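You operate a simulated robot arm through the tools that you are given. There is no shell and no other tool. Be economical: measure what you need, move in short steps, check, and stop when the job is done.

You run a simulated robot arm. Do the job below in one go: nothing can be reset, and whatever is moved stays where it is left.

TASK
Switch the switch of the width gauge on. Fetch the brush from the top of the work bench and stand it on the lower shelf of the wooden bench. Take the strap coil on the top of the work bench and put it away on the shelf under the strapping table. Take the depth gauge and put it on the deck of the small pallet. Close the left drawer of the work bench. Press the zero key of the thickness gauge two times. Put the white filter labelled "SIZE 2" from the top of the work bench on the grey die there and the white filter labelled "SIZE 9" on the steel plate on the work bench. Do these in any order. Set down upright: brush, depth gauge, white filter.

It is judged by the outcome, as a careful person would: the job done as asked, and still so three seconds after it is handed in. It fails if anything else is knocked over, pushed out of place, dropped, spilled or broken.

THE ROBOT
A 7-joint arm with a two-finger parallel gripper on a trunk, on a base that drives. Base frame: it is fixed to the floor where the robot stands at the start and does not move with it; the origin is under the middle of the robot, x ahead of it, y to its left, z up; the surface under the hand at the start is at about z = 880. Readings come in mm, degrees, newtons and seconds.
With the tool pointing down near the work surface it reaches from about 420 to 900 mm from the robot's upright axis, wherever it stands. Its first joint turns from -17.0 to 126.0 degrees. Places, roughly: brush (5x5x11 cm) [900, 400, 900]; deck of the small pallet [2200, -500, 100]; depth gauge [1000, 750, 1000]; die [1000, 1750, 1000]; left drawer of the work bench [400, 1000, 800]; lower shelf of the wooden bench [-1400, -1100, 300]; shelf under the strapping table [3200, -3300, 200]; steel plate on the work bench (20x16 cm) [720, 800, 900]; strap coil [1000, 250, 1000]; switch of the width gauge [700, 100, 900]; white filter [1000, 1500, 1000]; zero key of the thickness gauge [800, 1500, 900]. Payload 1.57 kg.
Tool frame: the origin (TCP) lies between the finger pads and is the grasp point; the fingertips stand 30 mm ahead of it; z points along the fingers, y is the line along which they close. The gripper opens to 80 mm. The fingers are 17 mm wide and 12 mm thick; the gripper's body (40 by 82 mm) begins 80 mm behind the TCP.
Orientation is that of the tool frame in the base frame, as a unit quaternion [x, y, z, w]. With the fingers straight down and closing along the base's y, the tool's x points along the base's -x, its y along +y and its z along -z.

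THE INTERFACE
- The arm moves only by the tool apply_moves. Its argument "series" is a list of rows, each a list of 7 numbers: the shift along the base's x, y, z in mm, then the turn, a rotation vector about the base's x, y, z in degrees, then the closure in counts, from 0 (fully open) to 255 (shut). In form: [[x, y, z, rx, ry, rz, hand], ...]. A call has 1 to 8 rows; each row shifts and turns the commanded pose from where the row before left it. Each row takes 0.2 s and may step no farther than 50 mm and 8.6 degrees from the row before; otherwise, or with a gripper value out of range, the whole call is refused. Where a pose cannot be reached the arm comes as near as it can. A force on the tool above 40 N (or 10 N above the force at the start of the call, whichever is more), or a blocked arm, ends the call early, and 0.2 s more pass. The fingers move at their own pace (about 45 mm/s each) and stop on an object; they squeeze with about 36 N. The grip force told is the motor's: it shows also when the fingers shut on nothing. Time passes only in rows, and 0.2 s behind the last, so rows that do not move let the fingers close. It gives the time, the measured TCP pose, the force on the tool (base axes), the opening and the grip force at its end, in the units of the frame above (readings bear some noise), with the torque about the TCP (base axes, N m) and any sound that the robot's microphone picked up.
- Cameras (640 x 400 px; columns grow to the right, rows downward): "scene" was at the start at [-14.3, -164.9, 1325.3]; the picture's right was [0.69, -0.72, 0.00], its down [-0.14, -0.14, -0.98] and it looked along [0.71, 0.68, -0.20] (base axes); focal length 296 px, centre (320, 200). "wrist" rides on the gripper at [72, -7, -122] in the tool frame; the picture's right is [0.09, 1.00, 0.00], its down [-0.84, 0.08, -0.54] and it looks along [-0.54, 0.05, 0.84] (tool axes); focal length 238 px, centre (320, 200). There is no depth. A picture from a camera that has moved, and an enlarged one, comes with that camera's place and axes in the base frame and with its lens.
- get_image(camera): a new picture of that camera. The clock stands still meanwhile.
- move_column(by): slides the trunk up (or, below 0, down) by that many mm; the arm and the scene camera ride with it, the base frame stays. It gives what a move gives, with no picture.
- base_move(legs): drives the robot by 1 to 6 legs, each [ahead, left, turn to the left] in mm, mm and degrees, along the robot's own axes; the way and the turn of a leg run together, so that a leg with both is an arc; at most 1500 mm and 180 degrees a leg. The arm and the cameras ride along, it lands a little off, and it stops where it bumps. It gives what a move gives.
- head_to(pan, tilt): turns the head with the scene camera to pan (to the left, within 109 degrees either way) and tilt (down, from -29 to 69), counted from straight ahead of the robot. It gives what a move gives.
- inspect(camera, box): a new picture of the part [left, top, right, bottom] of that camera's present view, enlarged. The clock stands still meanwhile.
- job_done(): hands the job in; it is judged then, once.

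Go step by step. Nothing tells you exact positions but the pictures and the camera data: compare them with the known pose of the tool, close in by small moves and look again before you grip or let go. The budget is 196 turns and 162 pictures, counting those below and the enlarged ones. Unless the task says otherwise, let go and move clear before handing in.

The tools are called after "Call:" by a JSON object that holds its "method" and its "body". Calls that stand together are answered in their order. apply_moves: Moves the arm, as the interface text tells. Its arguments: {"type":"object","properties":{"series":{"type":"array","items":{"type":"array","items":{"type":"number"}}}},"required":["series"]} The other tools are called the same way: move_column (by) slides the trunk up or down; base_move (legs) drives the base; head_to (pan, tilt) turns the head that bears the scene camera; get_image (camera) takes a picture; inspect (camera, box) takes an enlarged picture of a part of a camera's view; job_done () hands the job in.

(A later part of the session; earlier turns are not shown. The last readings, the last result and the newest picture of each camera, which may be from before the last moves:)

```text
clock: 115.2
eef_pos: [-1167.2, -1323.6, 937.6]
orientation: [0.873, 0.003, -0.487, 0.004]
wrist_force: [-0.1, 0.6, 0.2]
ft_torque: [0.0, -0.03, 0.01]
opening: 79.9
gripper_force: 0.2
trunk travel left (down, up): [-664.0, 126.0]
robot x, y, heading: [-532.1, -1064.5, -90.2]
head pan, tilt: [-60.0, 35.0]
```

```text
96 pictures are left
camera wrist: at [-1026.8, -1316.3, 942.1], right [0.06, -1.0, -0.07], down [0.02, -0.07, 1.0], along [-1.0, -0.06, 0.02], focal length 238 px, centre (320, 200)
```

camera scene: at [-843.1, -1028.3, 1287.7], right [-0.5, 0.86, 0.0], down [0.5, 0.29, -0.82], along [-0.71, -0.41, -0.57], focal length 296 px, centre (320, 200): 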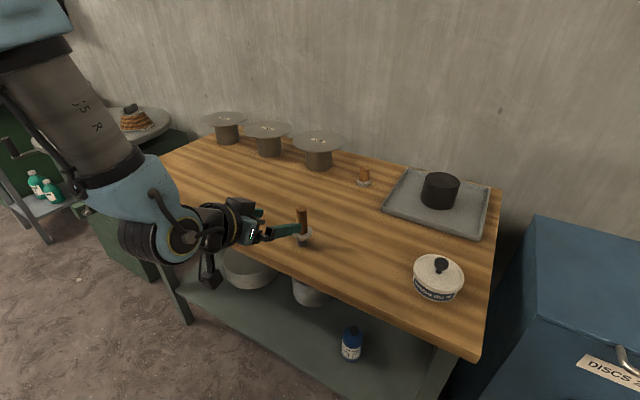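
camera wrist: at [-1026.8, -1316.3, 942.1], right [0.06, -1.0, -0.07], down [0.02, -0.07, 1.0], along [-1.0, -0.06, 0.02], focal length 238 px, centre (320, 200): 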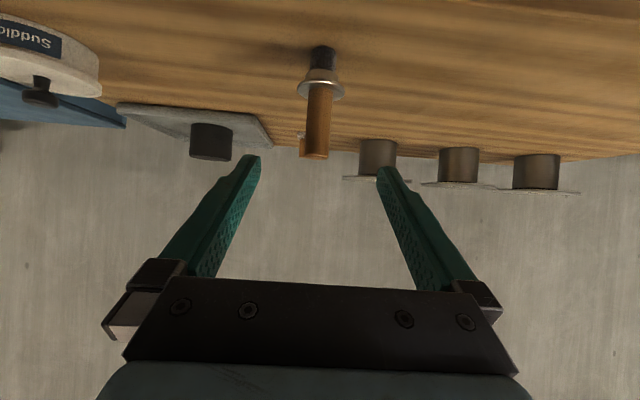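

The brush still stands and lies squarely between the fingers. Move in along the finger direction and grip.

Call:
{"method": "apply_moves", "body": {"series": [[-40, 0, -23, 0, 0, 0, 0], [-40, 0, -23, 0, 0, 0, 0], [-16, 0, -8, 0, 0, 0, 0], [0, 0, 0, 0, 0, 0, 255], [0, 0, 0, 0, 0, 0, 255], [0, 0, 0, 0, 0, 0, 255], [0, 0, 0, 0, 0, 0, 255]]}}

Call:
{"method": "inspect", "body": {"camera": "scene", "box": [220, 150, 380, 270]}}

```text
clock: 116.8
eef_pos: [-1263.5, -1322.6, 885.1]
orientation: [0.874, 0.002, -0.487, 0.004]
wrist_force: [-0.4, -0.6, -0.2]
ft_torque: [0.01, 0.0, 0.01]
opening: 23.9
gripper_force: 19.4
trunk travel left (down, up): [-664.0, 126.0]
robot x, y, heading: [-534.8, -1061.9, -89.9]
head pan, tilt: [-60.0, 35.0]
```

```text
3.33 times, centred on (300, 210) of scene
camera zoom: at [-843.1, -1028.4, 1287.7], right [-0.5, 0.86, 0.0], down [0.5, 0.29, -0.82], along [-0.71, -0.41, -0.57], focal length 985 px, centre (387, 167)
```

zoom: 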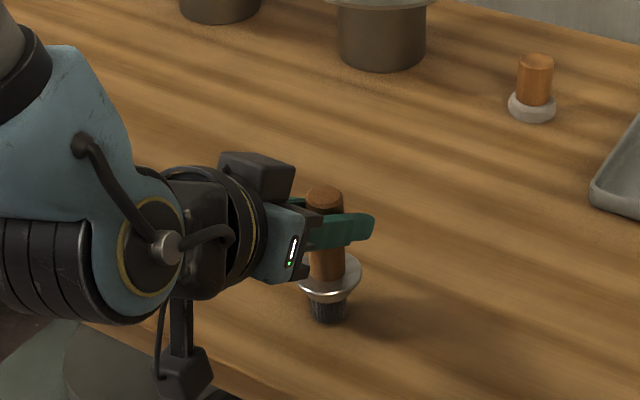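

Gripped at 86.5 mm above its foot. Lift, back the base away from the bench, and lower the trunk.

Call:
{"method": "apply_moves", "body": {"series": [[0, 0, 30, 0, 0, 0, 255], [0, 0, 30, 0, 0, 0, 255], [0, 0, 0, 0, 0, 0, 255]]}}

Call:
{"method": "base_move", "body": {"legs": [[0, 190, 0]]}}

Call:
{"method": "move_column", "body": {"by": -480}}

Call:
{"method": "head_to", "body": {"pan": -70, "tilt": 20}}

Call:
{"method": "get_image", "body": {"camera": "scene"}}

Call:
{"method": "get_image", "body": {"camera": "wrist"}}

```text
clock: 117.6
eef_pos: [-1264.9, -1322.4, 945.2]
orientation: [0.873, 0.003, -0.487, 0.004]
wrist_force: [0.3, -0.9, -0.4]
ft_torque: [0.0, 0.03, -0.03]
opening: 23.4
gripper_force: 36.0
trunk travel left (down, up): [-664.0, 126.0]
robot x, y, heading: [-535.3, -1059.5, -89.7]
head pan, tilt: [-60.0, 35.0]
```

```text
clock: 119.2
eef_pos: [-1072.3, -1321.3, 944.5]
orientation: [0.874, 0.002, -0.487, 0.003]
wrist_force: [-0.1, 0.4, -0.7]
ft_torque: [0.03, 0.01, -0.01]
opening: 23.7
gripper_force: 36.0
trunk travel left (down, up): [-664.0, 126.0]
robot x, y, heading: [-341.6, -1062.9, -89.8]
head pan, tilt: [-60.0, 35.0]
```

```text
refused: -480 is not a number from -400 to 400
```

```text
clock: 120.0
eef_pos: [-1073.1, -1320.8, 945.6]
orientation: [0.873, 0.002, -0.487, 0.003]
wrist_force: [0.3, 0.3, 0.3]
ft_torque: [0.03, 0.01, -0.02]
opening: 23.8
gripper_force: 35.4
trunk travel left (down, up): [-664.0, 126.0]
robot x, y, heading: [-341.8, -1064.4, -90.2]
head pan, tilt: [-70.0, 20.0]
```

```text
94 pictures are left
camera scene: at [-662.0, -1015.3, 1311.5], right [-0.34, 0.94, 0.0], down [0.32, 0.12, -0.94], along [-0.88, -0.32, -0.34], focal length 296 px, centre (320, 200)
```

scene: 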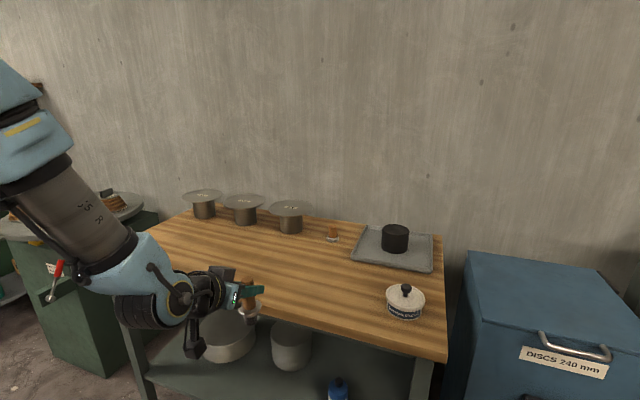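

```text
93 pictures are left
camera wrist: at [-931.7, -1313.5, 948.7], right [0.06, -1.0, -0.07], down [0.02, -0.07, 1.0], along [-1.0, -0.06, 0.02], focal length 238 px, centre (320, 200)
```

wrist: 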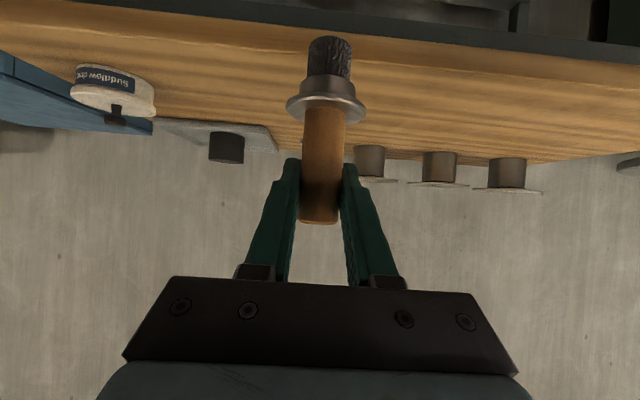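

Lower the trunk in two parts.

Call:
{"method": "move_column", "body": {"by": -400}}

Call:
{"method": "move_column", "body": {"by": -100}}

Call:
{"method": "get_image", "body": {"camera": "scene"}}

Call:
{"method": "get_image", "body": {"camera": "wrist"}}

```text
clock: 123.8
eef_pos: [-1072.9, -1320.4, 545.1]
orientation: [0.873, 0.002, -0.487, 0.004]
wrist_force: [-0.1, 0.4, -0.5]
ft_torque: [0.02, 0.01, -0.02]
opening: 23.5
gripper_force: 35.7
trunk travel left (down, up): [-264.0, 526.0]
robot x, y, heading: [-341.7, -1062.1, -89.6]
head pan, tilt: [-70.0, 20.0]
```

```text
clock: 125.1
eef_pos: [-1073.1, -1322.1, 446.1]
orientation: [0.873, 0.002, -0.487, 0.003]
wrist_force: [0.7, -0.2, -0.2]
ft_torque: [-0.01, -0.02, 0.02]
opening: 23.5
gripper_force: 35.9
trunk travel left (down, up): [-164.0, 626.0]
robot x, y, heading: [-341.8, -1060.0, -90.0]
head pan, tilt: [-70.0, 20.0]
```

```text
92 pictures are left
camera scene: at [-662.0, -1015.3, 811.6], right [-0.34, 0.94, 0.0], down [0.32, 0.12, -0.94], along [-0.88, -0.32, -0.34], focal length 296 px, centre (320, 200)
```

scene: 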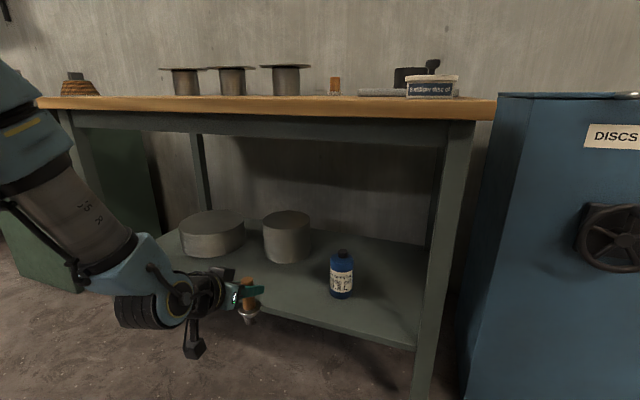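

```text
91 pictures are left
camera wrist: at [-931.7, -1313.5, 448.7], right [0.06, -1.0, -0.07], down [0.02, -0.07, 1.0], along [-1.0, -0.06, 0.02], focal length 238 px, centre (320, 200)
```

wrist: 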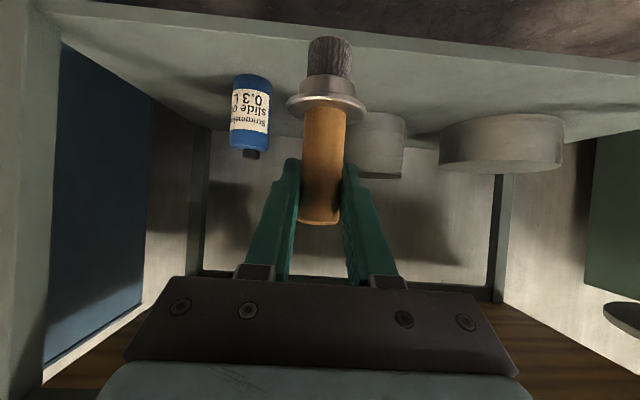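

Shelf is at about z = 240, front edge x ≈ -1240, with free space left of the bottle. Lower to just above shelf height and drive in sideways.

Call:
{"method": "move_column", "body": {"by": -95}}

Call:
{"method": "base_move", "body": {"legs": [[15, -120, 0]]}}

Call:
{"method": "get_image", "body": {"camera": "scene"}}

Call:
{"method": "get_image", "body": {"camera": "wrist"}}

```text
clock: 126.4
eef_pos: [-1073.2, -1321.4, 350.1]
orientation: [0.873, 0.003, -0.487, 0.005]
wrist_force: [0.2, -0.4, -0.5]
ft_torque: [-0.01, 0.02, 0.0]
opening: 23.5
gripper_force: 35.7
trunk travel left (down, up): [-69.0, 721.0]
robot x, y, heading: [-343.6, -1063.7, -90.0]
head pan, tilt: [-70.0, 20.0]
```

```text
clock: 127.7
eef_pos: [-1192.6, -1335.8, 349.5]
orientation: [0.873, 0.002, -0.488, 0.004]
wrist_force: [0.3, -0.7, -0.1]
ft_torque: [-0.04, 0.02, 0.0]
opening: 23.9
gripper_force: 35.7
trunk travel left (down, up): [-69.0, 721.0]
robot x, y, heading: [-462.3, -1080.3, -89.7]
head pan, tilt: [-70.0, 20.0]
```

```text
90 pictures are left
camera scene: at [-782.5, -1031.1, 716.6], right [-0.34, 0.94, 0.0], down [0.32, 0.12, -0.94], along [-0.88, -0.32, -0.34], focal length 296 px, centre (320, 200)
```

scene: 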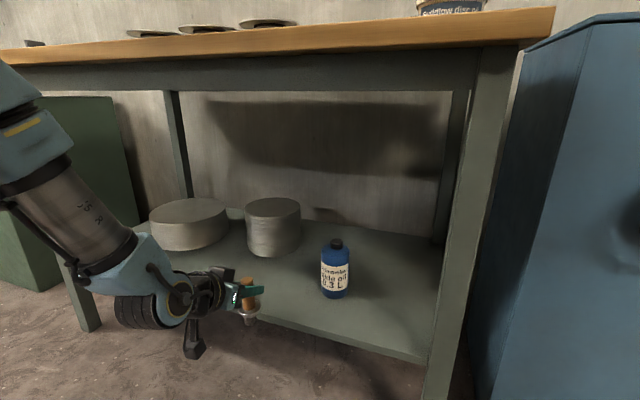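

```text
89 pictures are left
camera wrist: at [-1051.8, -1329.7, 353.7], right [0.06, -1.0, -0.07], down [0.02, -0.07, 1.0], along [-1.0, -0.06, 0.02], focal length 238 px, centre (320, 200)
```

wrist: 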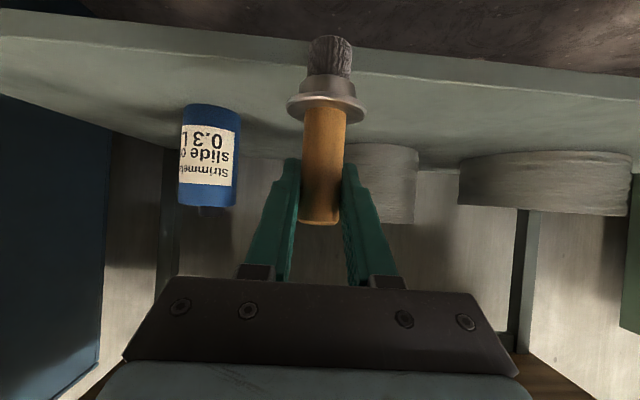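

Clearance over the shelf edge is ~13 mm; raise slightly and drive in.

Call:
{"method": "apply_moves", "body": {"series": [[0, 0, 7, 0, 0, 0, 255], [0, 0, 0, 0, 0, 0, 255]]}}

Call:
{"method": "base_move", "body": {"legs": [[0, -118, 0]]}}

Call:
{"method": "get_image", "body": {"camera": "scene"}}

Call:
{"method": "get_image", "body": {"camera": "wrist"}}

```text
clock: 128.2
eef_pos: [-1192.8, -1338.2, 358.6]
orientation: [0.873, 0.002, -0.487, 0.003]
wrist_force: [0.2, 0.8, -1.1]
ft_torque: [0.01, 0.01, 0.01]
opening: 23.3
gripper_force: 35.4
trunk travel left (down, up): [-69.0, 721.0]
robot x, y, heading: [-463.5, -1078.8, -89.7]
head pan, tilt: [-70.0, 20.0]
```

```text
clock: 129.5
eef_pos: [-1312.2, -1337.9, 358.9]
orientation: [0.873, 0.002, -0.487, 0.003]
wrist_force: [-0.4, -0.7, -0.2]
ft_torque: [0.01, -0.01, 0.0]
opening: 23.5
gripper_force: 35.9
trunk travel left (down, up): [-69.0, 721.0]
robot x, y, heading: [-579.3, -1079.9, -89.8]
head pan, tilt: [-70.0, 20.0]
```

```text
88 pictures are left
camera scene: at [-901.1, -1031.4, 716.6], right [-0.34, 0.94, 0.0], down [0.32, 0.12, -0.94], along [-0.88, -0.32, -0.34], focal length 296 px, centre (320, 200)
```

scene: 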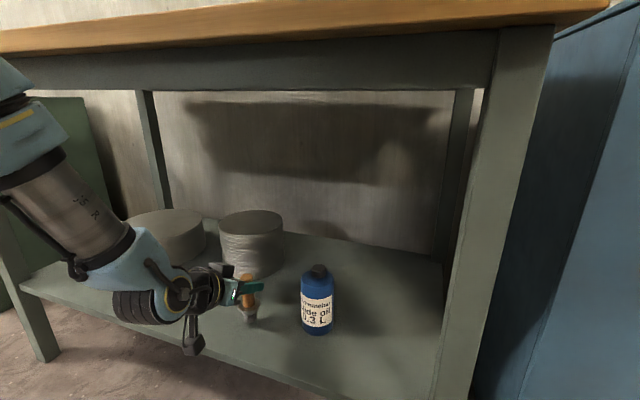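

```text
87 pictures are left
camera wrist: at [-1170.2, -1330.0, 361.3], right [0.06, -1.0, -0.07], down [0.02, -0.07, 1.0], along [-1.0, -0.06, 0.02], focal length 238 px, centre (320, 200)
```

wrist: 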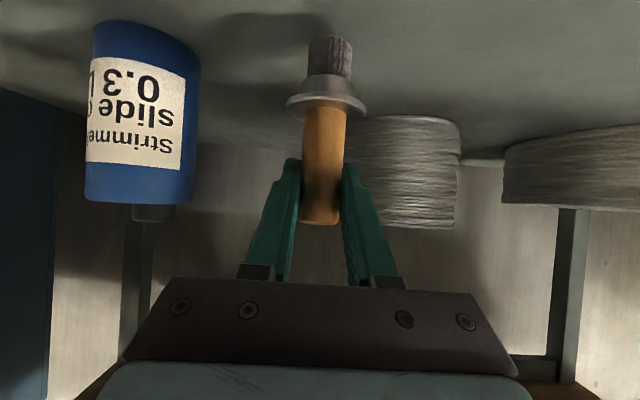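

Brush is over the shelf. Lower until contact.

Call:
{"method": "apply_moves", "body": {"series": [[0, 0, -6, 0, 0, 0, 255], [0, 0, -5, 0, 0, 0, 255], [0, 0, -3, 0, 0, 0, 255], [0, 0, -3, 0, 0, 0, 255]]}}

Call:
{"method": "apply_moves", "body": {"series": [[0, 0, -2, 0, 0, 0, 255], [0, 0, -2, 0, 0, 0, 255]]}}

```text
clock: 130.5
eef_pos: [-1311.0, -1337.8, 344.5]
orientation: [0.871, 0.003, -0.49, 0.006]
wrist_force: [4.9, 1.3, 26.3]
ft_torque: [0.06, -0.48, -0.01]
opening: 23.4
gripper_force: 35.8
trunk travel left (down, up): [-69.0, 721.0]
robot x, y, heading: [-581.4, -1080.8, -89.6]
head pan, tilt: [-70.0, 20.0]
```

```text
clock: 131.1
eef_pos: [-1311.6, -1338.5, 339.0]
orientation: [0.871, 0.002, -0.491, 0.004]
wrist_force: [-3.3, 0.8, 30.5]
ft_torque: [0.04, 0.21, 0.03]
opening: 23.8
gripper_force: 36.5
trunk travel left (down, up): [-69.0, 721.0]
robot x, y, heading: [-581.1, -1080.0, -89.8]
head pan, tilt: [-70.0, 20.0]
```

In contact. Ease off a little, then open and look before retreating.

Call:
{"method": "apply_moves", "body": {"series": [[0, 0, 2, 0, 0, 0, 255], [0, 0, 0, 0, 0, 0, 0], [0, 0, 0, 0, 0, 0, 0], [0, 0, 0, 0, 0, 0, 0], [0, 0, 0, 0, 0, 0, 0]]}}

Call:
{"method": "get_image", "body": {"camera": "wrist"}}

```text
clock: 132.3
eef_pos: [-1310.5, -1337.5, 339.3]
orientation: [0.873, 0.003, -0.488, 0.004]
wrist_force: [-0.7, 0.5, 0.3]
ft_torque: [-0.02, -0.02, 0.01]
opening: 79.9
gripper_force: 0.0
trunk travel left (down, up): [-69.0, 721.0]
robot x, y, heading: [-581.8, -1079.9, -89.9]
head pan, tilt: [-70.0, 20.0]
```

```text
86 pictures are left
camera wrist: at [-1169.3, -1329.8, 342.3], right [0.06, -1.0, -0.07], down [0.02, -0.07, 1.0], along [-1.0, -0.06, 0.02], focal length 238 px, centre (320, 200)
```

wrist: 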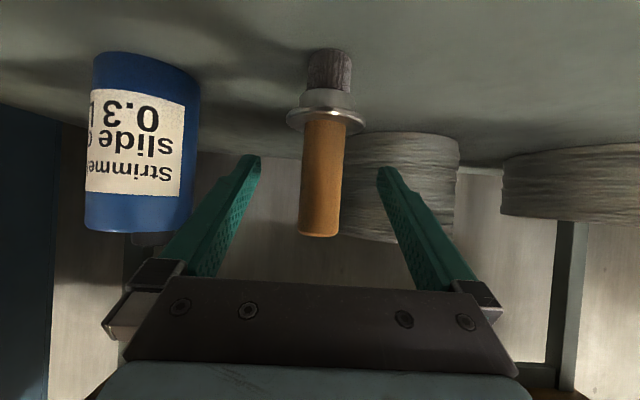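

Brush stands upright. Back straight out with the base, then raise the trunk.

Call:
{"method": "base_move", "body": {"legs": [[0, 280, 0]]}}

Call:
{"method": "get_image", "body": {"camera": "scene"}}

Call:
{"method": "move_column", "body": {"by": 400}}

Call:
{"method": "move_column", "body": {"by": 195}}

```text
clock: 134.2
eef_pos: [-1026.4, -1335.6, 338.5]
orientation: [0.873, 0.003, -0.487, 0.004]
wrist_force: [-0.7, 0.5, 0.1]
ft_torque: [0.0, -0.01, 0.03]
opening: 79.9
gripper_force: 0.0
trunk travel left (down, up): [-69.0, 721.0]
robot x, y, heading: [-297.6, -1077.1, -90.2]
head pan, tilt: [-70.0, 20.0]
```

```text
85 pictures are left
camera scene: at [-616.9, -1030.7, 716.6], right [-0.34, 0.94, 0.0], down [0.32, 0.12, -0.94], along [-0.88, -0.32, -0.34], focal length 296 px, centre (320, 200)
```

scene: 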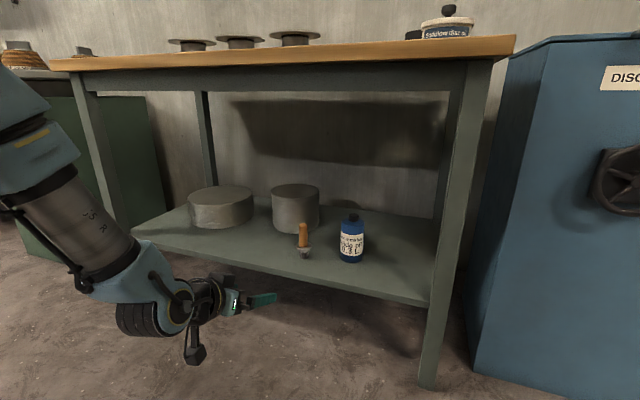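

```text
clock: 138.1
eef_pos: [-1026.3, -1337.1, 738.6]
orientation: [0.873, 0.002, -0.487, 0.004]
wrist_force: [0.8, 0.2, -0.6]
ft_torque: [-0.02, 0.02, 0.0]
opening: 80.0
gripper_force: 0.0
trunk travel left (down, up): [-469.0, 321.0]
robot x, y, heading: [-299.4, -1078.4, -90.0]
head pan, tilt: [-70.0, 20.0]
```

```text
clock: 140.2
eef_pos: [-1026.4, -1336.6, 933.9]
orientation: [0.873, 0.003, -0.487, 0.003]
wrist_force: [0.3, 0.2, 0.4]
ft_torque: [0.0, -0.03, -0.02]
opening: 80.0
gripper_force: 0.1
trunk travel left (down, up): [-664.0, 126.0]
robot x, y, heading: [-297.4, -1077.1, -89.7]
head pan, tilt: [-70.0, 20.0]
```

The brush task is done. Tuck the arm with the tool vertical again, turn and look at the way to the far side of the work bench.

Call:
{"method": "apply_moves", "body": {"series": [[40, 0, 20, 0, -8, 0, 0], [40, 0, 20, 0, -8, 0, 0], [40, 0, 20, 0, -8, 0, 0], [40, 0, 20, 0, -8, 0, 0], [40, 0, 15, 0, -8, 0, 0], [40, 0, 10, 0, -8, 0, 0], [40, 0, 10, 0, -8, 0, 0], [40, 0, 10, 0, -2.3, 0, 0]]}}

Call:
{"method": "base_move", "body": {"legs": [[0, 0, 90]]}}

Call:
{"method": "head_to", "body": {"pan": 10, "tilt": 15}}

Call:
{"method": "get_image", "body": {"camera": "scene"}}

```text
clock: 142.0
eef_pos: [-708.0, -1337.4, 1058.7]
orientation: [1.0, -0.001, 0.0, 0.004]
wrist_force: [-0.1, -1.1, -0.5]
ft_torque: [-0.01, -0.01, -0.01]
opening: 79.9
gripper_force: 0.2
trunk travel left (down, up): [-664.0, 126.0]
robot x, y, heading: [-296.3, -1076.9, -89.6]
head pan, tilt: [-70.0, 20.0]
```

```text
clock: 146.2
eef_pos: [-40.3, -1489.2, 1058.2]
orientation: [0.708, 0.706, 0.003, 0.003]
wrist_force: [0.1, 0.3, 0.0]
ft_torque: [0.03, 0.01, 0.01]
opening: 79.8
gripper_force: 0.0
trunk travel left (down, up): [-664.0, 126.0]
robot x, y, heading: [-297.7, -1078.5, 0.1]
head pan, tilt: [-70.0, 20.0]
```

```text
clock: 147.8
eef_pos: [-40.6, -1489.0, 1058.6]
orientation: [0.708, 0.706, 0.004, 0.003]
wrist_force: [-0.3, 0.1, 0.5]
ft_torque: [0.03, 0.02, 0.0]
opening: 80.1
gripper_force: 0.2
trunk travel left (down, up): [-664.0, 126.0]
robot x, y, heading: [-298.5, -1078.7, -0.2]
head pan, tilt: [10.0, 15.0]
```

```text
84 pictures are left
camera scene: at [-287.4, -1291.8, 1319.7], right [0.17, -0.99, 0.0], down [-0.26, -0.04, -0.97], along [0.95, 0.17, -0.26], focal length 296 px, centre (320, 200)
```

scene: 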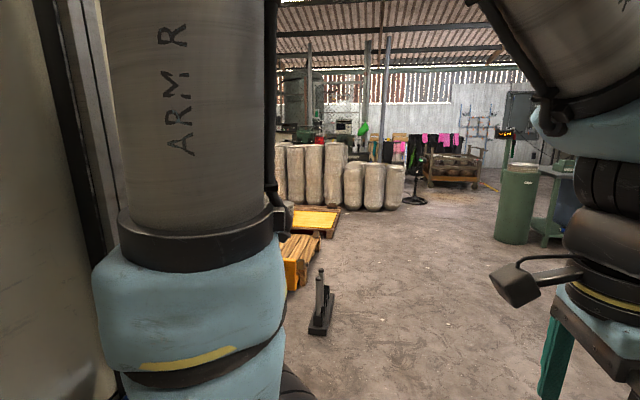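

The coil can best be reached from the bench's right end. Drive there: forward, turn about, sidle up so that the bench end is on my right.

Call:
{"method": "base_move", "body": {"legs": [[950, 0, 0], [0, 0, 180]]}}

Call:
{"method": "head_to", "body": {"pan": -70, "tilt": 30}}

Call:
{"method": "get_image", "body": {"camera": "scene"}}

```text
clock: 160.2
eef_pos: [386.5, -684.9, 1059.8]
orientation: [0.717, -0.697, -0.003, 0.002]
wrist_force: [-0.9, 0.4, -0.5]
ft_torque: [0.03, -0.01, 0.0]
opening: 79.8
gripper_force: 0.1
trunk travel left (down, up): [-664.0, 126.0]
robot x, y, heading: [652.8, -1087.0, -178.2]
head pan, tilt: [10.0, 15.0]
```

```text
clock: 161.7
eef_pos: [386.2, -684.7, 1060.1]
orientation: [0.718, -0.696, -0.003, 0.003]
wrist_force: [-0.1, 0.4, 0.0]
ft_torque: [0.02, -0.01, -0.02]
opening: 79.9
gripper_force: 0.0
trunk travel left (down, up): [-664.0, 126.0]
robot x, y, heading: [659.2, -1086.5, -178.2]
head pan, tilt: [-70.0, 30.0]
```

```text
83 pictures are left
camera scene: at [693.6, -770.2, 1295.5], right [0.93, 0.37, 0.0], down [0.19, -0.46, -0.87], along [-0.32, 0.8, -0.5], focal length 296 px, centre (320, 200)
```

scene: 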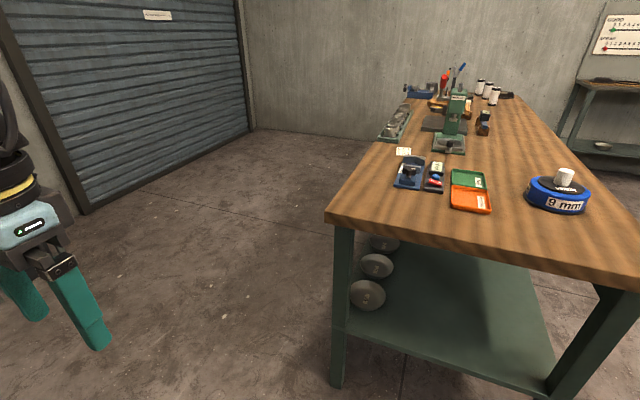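

Clear. Sidle right and back toward the coil.

Call:
{"method": "base_move", "body": {"legs": [[0, -560, -1.8], [-340, 0, 0]]}}

Call:
{"method": "head_to", "body": {"pan": -100, "tilt": 35}}

Call:
{"method": "get_image", "body": {"camera": "scene"}}

```text
clock: 165.7
eef_pos: [456.6, -115.8, 1059.5]
orientation: [0.709, -0.705, -0.003, 0.003]
wrist_force: [0.4, -1.2, 0.6]
ft_torque: [0.01, -0.05, 0.02]
opening: 80.2
gripper_force: 0.0
trunk travel left (down, up): [-664.0, 126.0]
robot x, y, heading: [717.4, -527.5, -179.6]
head pan, tilt: [-70.0, 30.0]
stopped in leg 2: the robot was blocked; the commanded pose is now the measured one
```

```text
clock: 166.6
eef_pos: [458.4, -116.6, 1058.8]
orientation: [0.709, -0.705, -0.004, 0.003]
wrist_force: [-0.2, 0.5, -0.1]
ft_torque: [0.03, -0.04, 0.02]
opening: 80.1
gripper_force: 0.1
trunk travel left (down, up): [-664.0, 126.0]
robot x, y, heading: [718.5, -519.7, -179.6]
head pan, tilt: [-100.0, 35.0]
```

```text
82 pictures are left
camera scene: at [809.0, -206.0, 1287.7], right [0.99, -0.16, 0.0], down [-0.09, -0.57, -0.82], along [0.13, 0.81, -0.57], focal length 296 px, centre (320, 200)
```

scene: 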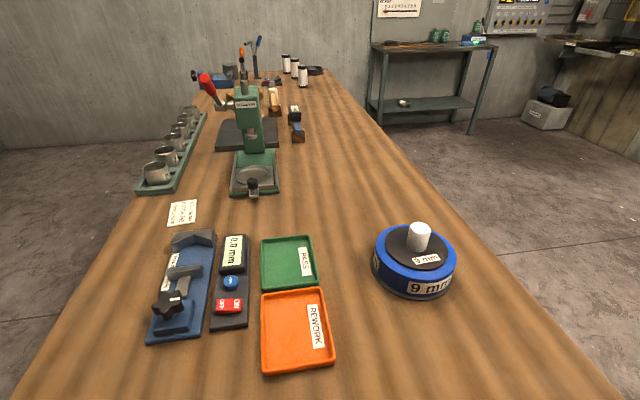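

Something low behind (a yellow floor block) stops me. I'll go round by the other end of the bench instead; first pull away and check that block.

Call:
{"method": "base_move", "body": {"legs": [[40, 0, 0], [0, 480, 0], [960, 0, 0], [0, 0, -90]]}}

Call:
{"method": "head_to", "body": {"pan": -75, "tilt": 20}}

Call:
{"method": "get_image", "body": {"camera": "scene"}}

```text
clock: 178.3
eef_pos: [146.2, -760.5, 1058.4]
orientation: [-0.011, 1.0, 0.004, 0.0]
wrist_force: [-0.4, -0.2, -0.1]
ft_torque: [0.03, 0.0, -0.04]
opening: 80.1
gripper_force: 0.0
trunk travel left (down, up): [-664.0, 126.0]
robot x, y, heading: [-263.2, -1029.4, 91.6]
head pan, tilt: [-100.0, 35.0]
```

```text
clock: 179.2
eef_pos: [144.9, -760.5, 1059.8]
orientation: [-0.012, 1.0, 0.005, 0.001]
wrist_force: [0.8, -0.5, 0.1]
ft_torque: [0.0, 0.04, -0.02]
opening: 79.9
gripper_force: 0.0
trunk travel left (down, up): [-664.0, 126.0]
robot x, y, heading: [-260.2, -1027.4, 91.4]
head pan, tilt: [-75.0, 20.0]
```

```text
81 pictures are left
camera scene: at [61.0, -1075.0, 1311.5], right [0.28, -0.96, 0.0], down [-0.33, -0.1, -0.94], along [0.9, 0.26, -0.34], focal length 296 px, centre (320, 200)
```

scene: 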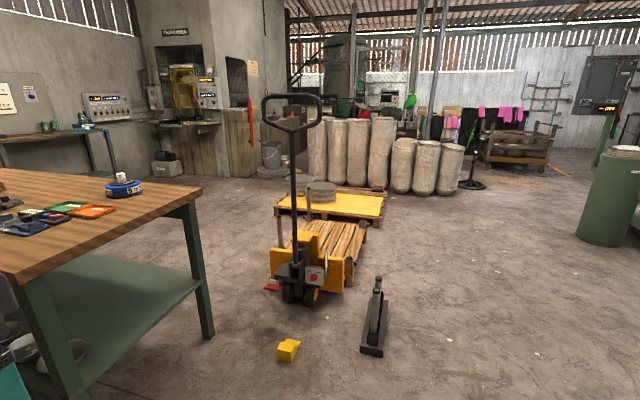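

The block is where it was ([1185, -571]). Now drive along the near side, round the bench's other end to its far side.

Call:
{"method": "base_move", "body": {"legs": [[0, 40, -1.4], [1500, 0, 0], [1500, 0, 0]]}}

Call:
{"method": "head_to", "body": {"pan": -30, "tilt": 35}}

Call:
{"method": "get_image", "body": {"camera": "scene"}}

```text
clock: 194.4
eef_pos: [37.9, 2286.3, 1058.8]
orientation: [-0.016, 1.0, 0.005, 0.0]
wrist_force: [0.4, 1.2, 0.3]
ft_torque: [-0.02, 0.0, 0.0]
opening: 80.1
gripper_force: 0.1
trunk travel left (down, up): [-664.0, 126.0]
robot x, y, heading: [-361.8, 2010.2, 91.8]
head pan, tilt: [-75.0, 20.0]
```

```text
clock: 195.5
eef_pos: [37.3, 2286.8, 1059.9]
orientation: [-0.016, 1.0, 0.003, 0.001]
wrist_force: [0.0, 0.7, 0.6]
ft_torque: [-0.02, -0.01, 0.02]
opening: 79.7
gripper_force: 0.0
trunk travel left (down, up): [-664.0, 126.0]
robot x, y, heading: [-365.2, 2019.1, 92.1]
head pan, tilt: [-30.0, 35.0]
```

```text
80 pictures are left
camera scene: at [-91.3, 2022.1, 1287.8], right [0.88, -0.47, 0.0], down [-0.27, -0.51, -0.82], along [0.39, 0.72, -0.57], focal length 296 px, centre (320, 200)
```

scene: 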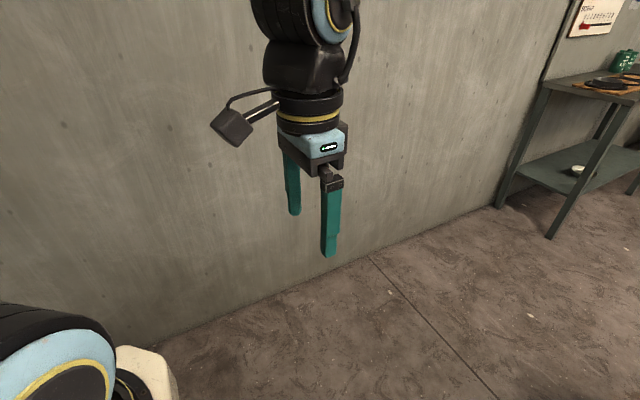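

Plenty of room. Continue: up, turn right, past the end of the bench.

Call:
{"method": "base_move", "body": {"legs": [[390, 0, -2], [0, 0, -90], [1500, 0, 0], [215, 0, 0]]}}

Call:
{"method": "head_to", "body": {"pan": -30, "tilt": 30}}

Call:
{"method": "get_image", "body": {"camera": "scene"}}

```text
clock: 210.1
eef_pos: [1619.6, 1994.7, 1059.6]
orientation: [0.707, 0.707, 0.003, 0.003]
wrist_force: [0.4, -0.6, 0.0]
ft_torque: [0.0, 0.03, 0.03]
opening: 79.7
gripper_force: 0.1
trunk travel left (down, up): [-664.0, 126.0]
robot x, y, heading: [1366.1, 2405.2, -0.1]
head pan, tilt: [-30.0, 35.0]
```

```text
clock: 210.8
eef_pos: [1619.2, 1994.0, 1059.0]
orientation: [0.707, 0.707, 0.003, 0.004]
wrist_force: [0.3, -0.7, -0.6]
ft_torque: [-0.04, 0.01, 0.0]
opening: 80.0
gripper_force: 0.1
trunk travel left (down, up): [-664.0, 126.0]
robot x, y, heading: [1360.5, 2400.1, 0.1]
head pan, tilt: [-30.0, 30.0]
```

```text
79 pictures are left
camera scene: at [1358.6, 2129.4, 1295.5], right [-0.5, -0.87, 0.0], down [-0.43, 0.25, -0.87], along [0.75, -0.43, -0.5], focal length 296 px, centre (320, 200)
```

scene: 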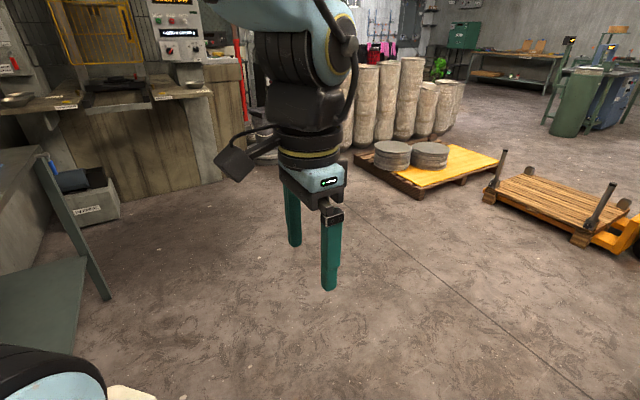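

Clear. Turn right so the bench is on my right side, shift out, and go to the filters.

Call:
{"method": "base_move", "body": {"legs": [[0, 0, -90], [0, 190, 0], [480, 0, 0]]}}

Call:
{"method": "head_to", "body": {"pan": -60, "tilt": 35}}

Call:
{"method": "get_image", "body": {"camera": "scene"}}

```text
clock: 218.6
eef_pos: [1143.7, 1669.7, 1059.0]
orientation: [1.0, 0.002, 0.0, 0.004]
wrist_force: [-0.6, 0.3, -0.2]
ft_torque: [-0.01, 0.02, 0.02]
opening: 79.8
gripper_force: 0.0
trunk travel left (down, up): [-664.0, 126.0]
robot x, y, heading: [1555.0, 1931.1, -89.5]
head pan, tilt: [-30.0, 30.0]
```

```text
clock: 219.5
eef_pos: [1144.4, 1669.6, 1058.3]
orientation: [1.0, 0.003, -0.001, 0.004]
wrist_force: [-0.1, 0.1, 0.3]
ft_torque: [-0.02, 0.03, 0.0]
opening: 80.0
gripper_force: 0.2
trunk travel left (down, up): [-664.0, 126.0]
robot x, y, heading: [1552.0, 1930.4, -89.7]
head pan, tilt: [-60.0, 35.0]
```

```text
78 pictures are left
camera scene: at [1245.1, 1963.3, 1287.7], right [-0.51, 0.86, 0.0], down [0.49, 0.29, -0.82], along [-0.71, -0.42, -0.57], focal length 296 px, centre (320, 200)
```

scene: 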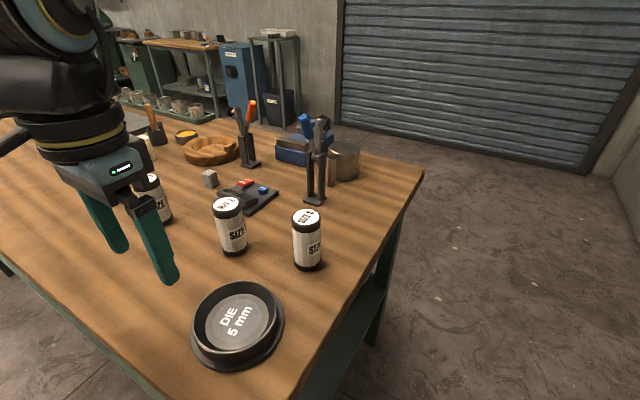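

Zoom on the filter labels and the die.

Call:
{"method": "inspect", "body": {"camera": "scene", "box": [120, 150, 360, 390]}}

Call:
{"method": "get_image", "body": {"camera": "wrist"}}

```text
1.67 times, centred on (240, 270) of scene
camera zoom: at [1245.1, 1963.3, 1287.7], right [-0.51, 0.86, 0.0], down [0.49, 0.29, -0.82], along [-0.71, -0.42, -0.57], focal length 493 px, centre (453, 83)
```

zoom: 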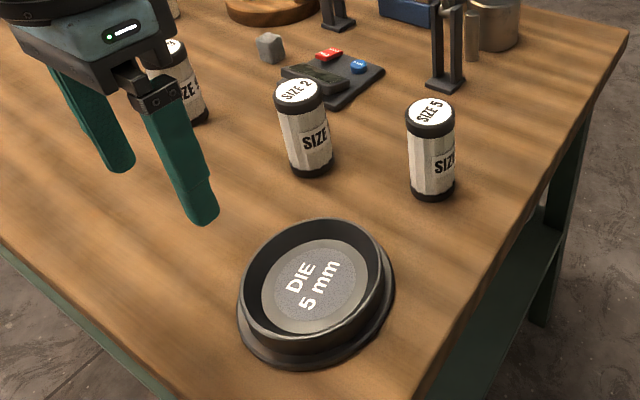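

```text
76 pictures are left
camera wrist: at [1215.9, 1676.8, 1181.5], right [0.1, -1.0, 0.01], down [-0.84, -0.08, 0.54], along [-0.54, -0.06, -0.84], focal length 238 px, centre (320, 200)
```

wrist: 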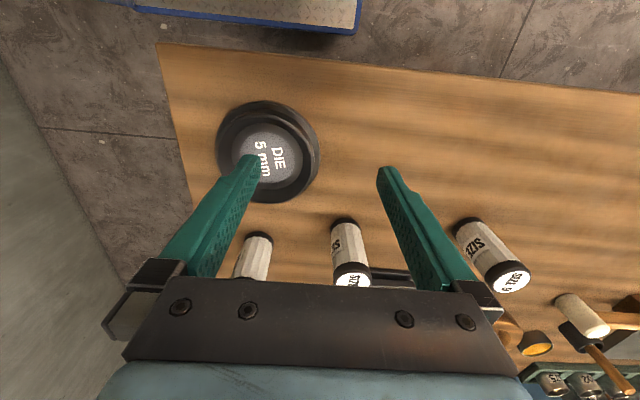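

SIZE 2 is confirmed, at about [985, 1615]; die centre ≈ [1090, 1727]. Move over SIZE 2.

Call:
{"method": "apply_moves", "body": {"series": [[-35, -14, 0, 0, 0, 0, 0], [-35, -14, 0, 0, 0, 0, 0], [-35, -14, 0, 0, 0, 0, 0], [-35, -13, 0, 0, 0, 0, 0], [0, 0, 0, 0, 0, 0, 0]]}}

Call:
{"method": "get_image", "body": {"camera": "wrist"}}

Call:
{"method": "get_image", "body": {"camera": "scene"}}

```text
clock: 220.7
eef_pos: [1005.2, 1616.8, 1059.2]
orientation: [1.0, 0.003, 0.0, 0.005]
wrist_force: [0.1, 0.2, 0.2]
ft_torque: [-0.02, 0.0, 0.02]
opening: 79.9
gripper_force: 0.1
trunk travel left (down, up): [-664.0, 126.0]
robot x, y, heading: [1552.8, 1926.2, -89.7]
head pan, tilt: [-60.0, 35.0]
```

```text
75 pictures are left
camera wrist: at [1076.8, 1624.2, 1181.6], right [0.1, -1.0, 0.01], down [-0.84, -0.08, 0.54], along [-0.54, -0.06, -0.84], focal length 238 px, centre (320, 200)
```

wrist: 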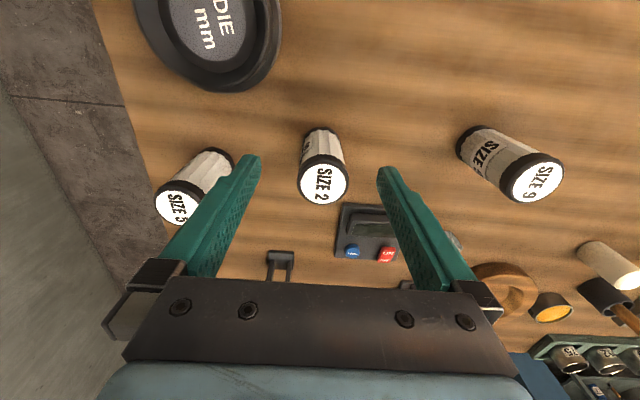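

```text
74 pictures are left
camera scene: at [1245.1, 1963.4, 1287.7], right [-0.51, 0.86, 0.0], down [0.49, 0.29, -0.82], along [-0.71, -0.41, -0.57], focal length 296 px, centre (320, 200)
```

scene: 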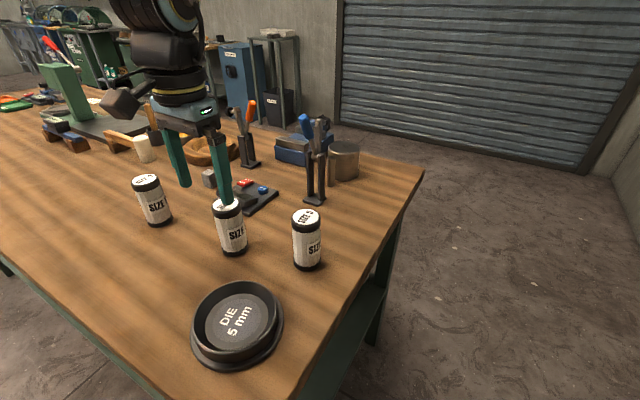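

SIZE 2's axis ≈ [979, 1610]. Align, descend and grip.

Call:
{"method": "apply_moves", "body": {"series": [[-26, -7, 0, 0, 0, 0, 0], [0, 0, -35, 0, 0, 0, 0], [0, 0, -35, 0, 0, 0, 0], [0, 0, -34, 0, 0, 0, 0], [0, 0, 0, 0, 0, 0, 0]]}}

Call:
{"method": "inspect", "body": {"camera": "scene", "box": [130, 130, 350, 280]}}

Call:
{"method": "get_image", "body": {"camera": "wrist"}}

```text
clock: 221.9
eef_pos: [979.7, 1608.5, 953.8]
orientation: [1.0, 0.002, -0.001, 0.005]
wrist_force: [0.1, 0.6, 0.7]
ft_torque: [-0.02, 0.02, 0.0]
opening: 80.1
gripper_force: 0.0
trunk travel left (down, up): [-664.0, 126.0]
robot x, y, heading: [1551.5, 1926.5, -89.6]
head pan, tilt: [-60.0, 35.0]
```

```text
2.67 times, centred on (240, 205) of scene
camera zoom: at [1245.1, 1963.4, 1287.7], right [-0.51, 0.86, 0.0], down [0.49, 0.29, -0.82], along [-0.71, -0.41, -0.57], focal length 788 px, centre (533, 187)
```

zoom: 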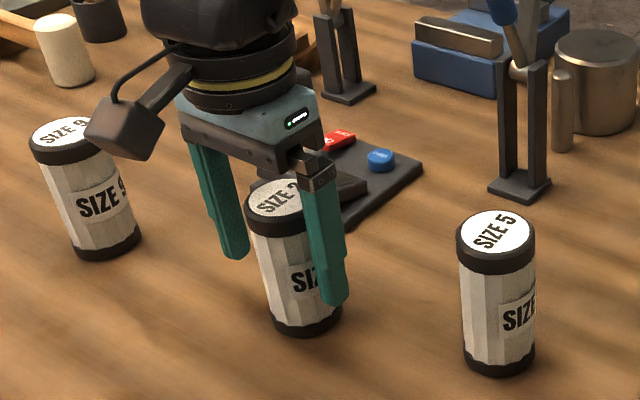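

```text
72 pictures are left
camera wrist: at [1050.9, 1615.8, 1075.9], right [0.1, -1.0, 0.01], down [-0.84, -0.08, 0.54], along [-0.54, -0.06, -0.84], focal length 238 px, centre (320, 200)
```

wrist: 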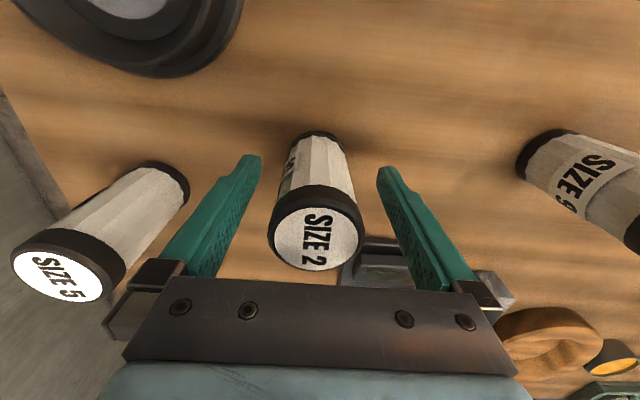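

Centred between the fingers. Grip and lift.

Call:
{"method": "apply_moves", "body": {"series": [[0, 0, 0, 0, 0, 0, 255], [0, 0, 0, 0, 0, 0, 255], [0, 0, 0, 0, 0, 0, 255], [0, 0, 20, 0, 0, 0, 255], [0, 0, 40, 0, 0, 0, 255], [0, 0, 0, 0, 0, 0, 255]]}}

Call:
{"method": "get_image", "body": {"camera": "scene"}}

```text
clock: 223.3
eef_pos: [978.9, 1608.1, 1014.3]
orientation: [1.0, 0.003, -0.001, 0.004]
wrist_force: [-0.4, 0.2, -1.8]
ft_torque: [0.01, 0.03, -0.01]
opening: 48.1
gripper_force: 36.5
trunk travel left (down, up): [-664.0, 126.0]
robot x, y, heading: [1552.9, 1930.7, -89.7]
head pan, tilt: [-60.0, 35.0]
```

```text
71 pictures are left
camera scene: at [1244.9, 1963.3, 1287.7], right [-0.51, 0.86, 0.0], down [0.49, 0.29, -0.82], along [-0.71, -0.41, -0.57], focal length 296 px, centre (320, 200)
```

scene: 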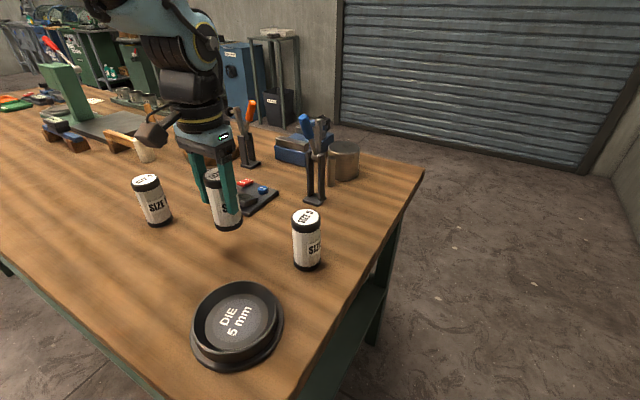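

Lifted. Carry it over the die.

Call:
{"method": "apply_moves", "body": {"series": [[0, 0, 35, 0, 0, 0, 255], [35, 35, 0, 0, 0, 0, 255], [35, 35, 0, 0, 0, 0, 255], [30, 35, 0, 0, 0, 0, 255], [7, 14, 0, 0, 0, 0, 255], [0, 0, 0, 0, 0, 0, 255]]}}

Call:
{"method": "get_image", "body": {"camera": "scene"}}

Call:
{"method": "get_image", "body": {"camera": "wrist"}}

```text
clock: 224.7
eef_pos: [1084.2, 1727.1, 1049.2]
orientation: [1.0, 0.003, -0.001, 0.005]
wrist_force: [-0.8, 0.2, -0.8]
ft_torque: [0.0, 0.0, -0.02]
opening: 48.2
gripper_force: 35.9
trunk travel left (down, up): [-664.0, 126.0]
robot x, y, heading: [1553.5, 1926.8, -89.6]
head pan, tilt: [-60.0, 35.0]
```

```text
70 pictures are left
camera scene: at [1245.0, 1963.3, 1287.7], right [-0.51, 0.86, 0.0], down [0.49, 0.29, -0.82], along [-0.71, -0.41, -0.57], focal length 296 px, centre (320, 200)
```

scene: 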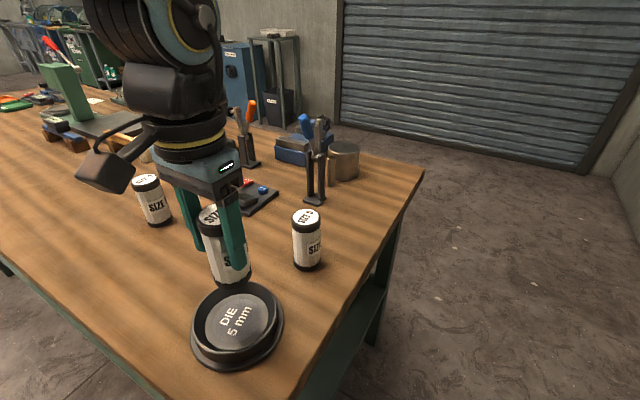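

```text
69 pictures are left
camera wrist: at [1156.5, 1734.8, 1171.3], right [0.1, -1.0, 0.01], down [-0.84, -0.08, 0.54], along [-0.54, -0.06, -0.84], focal length 238 px, centre (320, 200)
```

wrist: 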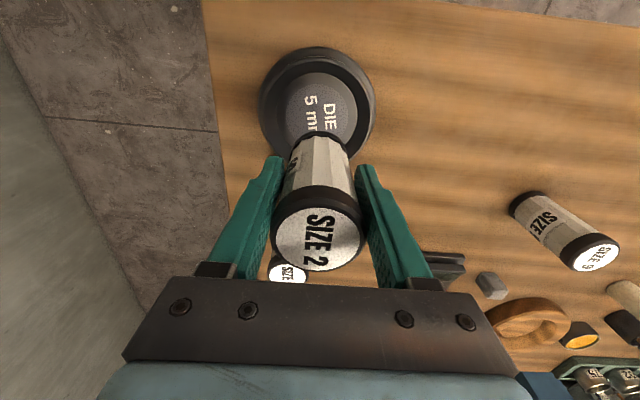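

Shift slightly to [1091, 1728] and descend close for a check.

Call:
{"method": "apply_moves", "body": {"series": [[7, 1, -30, 0, 0, 0, 255], [0, 0, -30, 0, 0, 0, 255], [0, 0, 0, 0, 0, 0, 255]]}}

Call:
{"method": "inspect", "body": {"camera": "scene", "box": [150, 200, 340, 390]}}

Call:
{"method": "inspect", "body": {"camera": "wrist", "box": [220, 20, 420, 280]}}

```text
clock: 225.5
eef_pos: [1090.9, 1728.0, 991.0]
orientation: [1.0, 0.003, -0.001, 0.006]
wrist_force: [-0.3, 0.6, -0.7]
ft_torque: [0.02, 0.02, -0.01]
opening: 48.1
gripper_force: 36.2
trunk travel left (down, up): [-664.0, 126.0]
robot x, y, heading: [1554.5, 1931.2, -89.6]
head pan, tilt: [-60.0, 35.0]
```

```text
2.11 times, centred on (245, 295) of scene
camera zoom: at [1245.1, 1963.4, 1287.7], right [-0.51, 0.86, 0.0], down [0.49, 0.29, -0.82], along [-0.71, -0.41, -0.57], focal length 622 px, centre (478, 0)
```

zoom: 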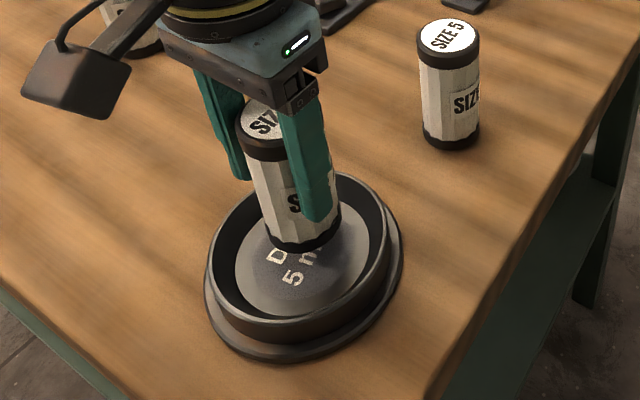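

```text
1.54 times, centred on (320, 150) of wrist
camera zoom: at [1162.2, 1736.0, 1112.6], right [0.1, -1.0, 0.01], down [-0.84, -0.08, 0.54], along [-0.54, -0.06, -0.84], focal length 367 px, centre (320, 277)
```

zoom: 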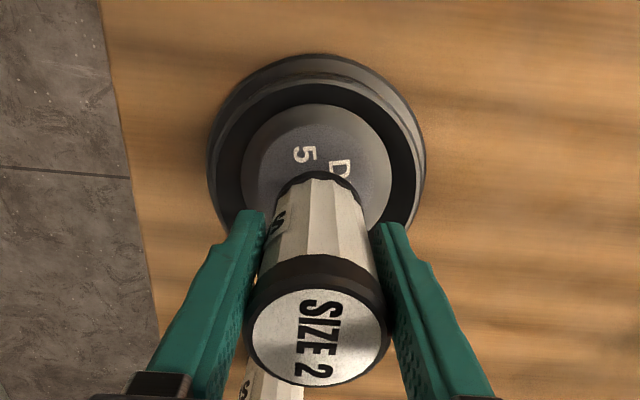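

Nearly centred in the dish. Lower gently to contact.

Call:
{"method": "apply_moves", "body": {"series": [[3, 0, -10, 0, 0, 0, 255], [0, 0, -5, 0, 0, 0, 255], [0, 0, -3, 0, 0, 0, 255]]}}

Call:
{"method": "apply_moves", "body": {"series": [[0, 0, -2, 0, 0, 0, 255], [0, 0, -2, 0, 0, 0, 255]]}}

```text
clock: 226.3
eef_pos: [1095.3, 1728.3, 972.0]
orientation: [1.0, 0.003, -0.001, 0.004]
wrist_force: [-0.1, 0.7, -1.1]
ft_torque: [-0.01, -0.02, 0.02]
opening: 48.1
gripper_force: 36.2
trunk travel left (down, up): [-664.0, 126.0]
robot x, y, heading: [1551.0, 1929.7, -89.9]
head pan, tilt: [-60.0, 35.0]
```

```text
clock: 226.9
eef_pos: [1094.9, 1728.1, 968.4]
orientation: [1.0, 0.003, -0.001, 0.005]
wrist_force: [3.3, -1.8, 22.8]
ft_torque: [0.38, -0.16, -0.06]
opening: 48.1
gripper_force: 36.1
trunk travel left (down, up): [-664.0, 126.0]
robot x, y, heading: [1552.3, 1931.2, -89.7]
head pan, tilt: [-60.0, 35.0]
```

Contact with the dish floor. Release and rise.

Call:
{"method": "apply_moves", "body": {"series": [[0, 0, 1, 0, 0, 0, 255], [0, 0, 0, 0, 0, 0, 0], [0, 0, 0, 0, 0, 0, 0], [0, 0, 0, 0, 0, 0, 0], [0, 0, 40, 0, 0, 0, 0], [0, 0, 45, 0, 0, 0, 0], [0, 0, 10, 0, 0, 0, 0]]}}

Call:
{"method": "get_image", "body": {"camera": "scene"}}

```text
clock: 228.5
eef_pos: [1095.1, 1726.8, 1065.0]
orientation: [1.0, 0.003, 0.0, 0.005]
wrist_force: [-0.1, 0.0, -0.2]
ft_torque: [0.01, 0.02, -0.01]
opening: 80.1
gripper_force: 0.1
trunk travel left (down, up): [-664.0, 126.0]
robot x, y, heading: [1551.4, 1927.0, -89.6]
head pan, tilt: [-60.0, 35.0]
```

```text
66 pictures are left
camera scene: at [1244.9, 1963.3, 1287.7], right [-0.51, 0.86, 0.0], down [0.49, 0.29, -0.82], along [-0.71, -0.41, -0.57], focal length 296 px, centre (320, 200)
```

scene: 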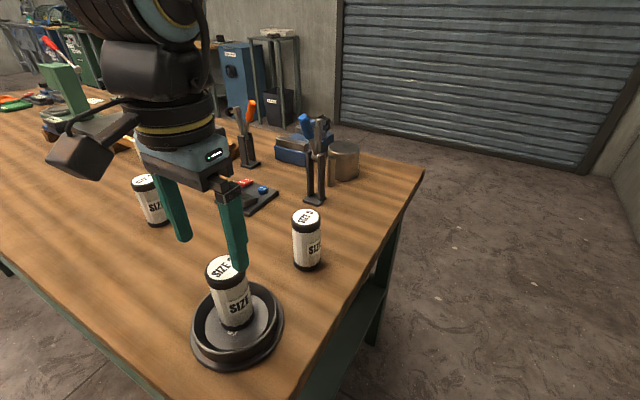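

SIZE 2 stands on the die. Drive ahead to SIZE 9.

Call:
{"method": "apply_moves", "body": {"series": [[20, 0, 20, 0, 0, 0, 0]]}}

Call:
{"method": "base_move", "body": {"legs": [[310, 0, -0.3]]}}

Call:
{"method": "get_image", "body": {"camera": "wrist"}}

Call:
{"method": "get_image", "body": {"camera": "scene"}}

```text
clock: 228.9
eef_pos: [1116.1, 1727.0, 1083.8]
orientation: [1.0, 0.002, 0.0, 0.004]
wrist_force: [0.3, 0.7, 0.0]
ft_torque: [0.03, -0.04, 0.0]
opening: 79.7
gripper_force: 0.1
trunk travel left (down, up): [-664.0, 126.0]
robot x, y, heading: [1554.6, 1930.2, -89.6]
head pan, tilt: [-60.0, 35.0]
```

```text
clock: 231.1
eef_pos: [1113.8, 1414.8, 1084.2]
orientation: [1.0, -0.003, -0.001, 0.005]
wrist_force: [-0.7, 0.1, 0.6]
ft_torque: [-0.01, 0.02, -0.02]
opening: 80.0
gripper_force: 0.1
trunk travel left (down, up): [-664.0, 126.0]
robot x, y, heading: [1554.0, 1616.3, -90.3]
head pan, tilt: [-60.0, 35.0]
```

```text
65 pictures are left
camera wrist: at [1186.1, 1422.8, 1206.3], right [0.09, -1.0, 0.01], down [-0.84, -0.07, 0.54], along [-0.54, -0.06, -0.84], focal length 238 px, centre (320, 200)
```

wrist: 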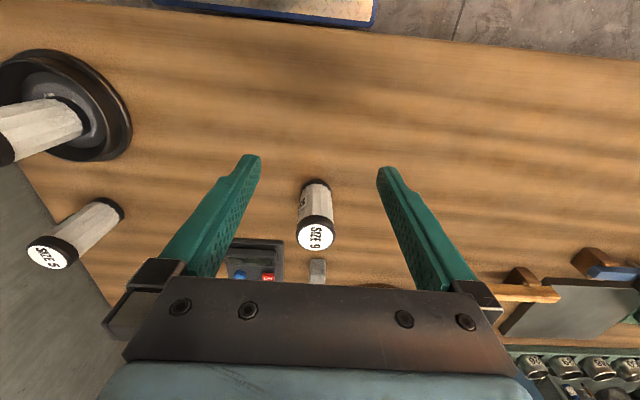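

```text
64 pictures are left
camera scene: at [1246.1, 1651.3, 1287.7], right [-0.5, 0.87, 0.0], down [0.5, 0.29, -0.82], along [-0.71, -0.41, -0.57], focal length 296 px, centre (320, 200)
```

scene: 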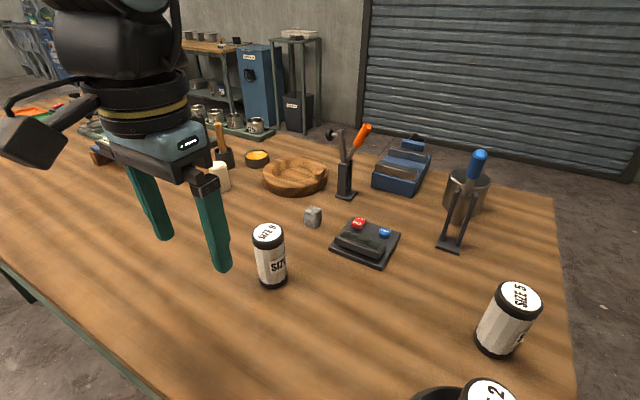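

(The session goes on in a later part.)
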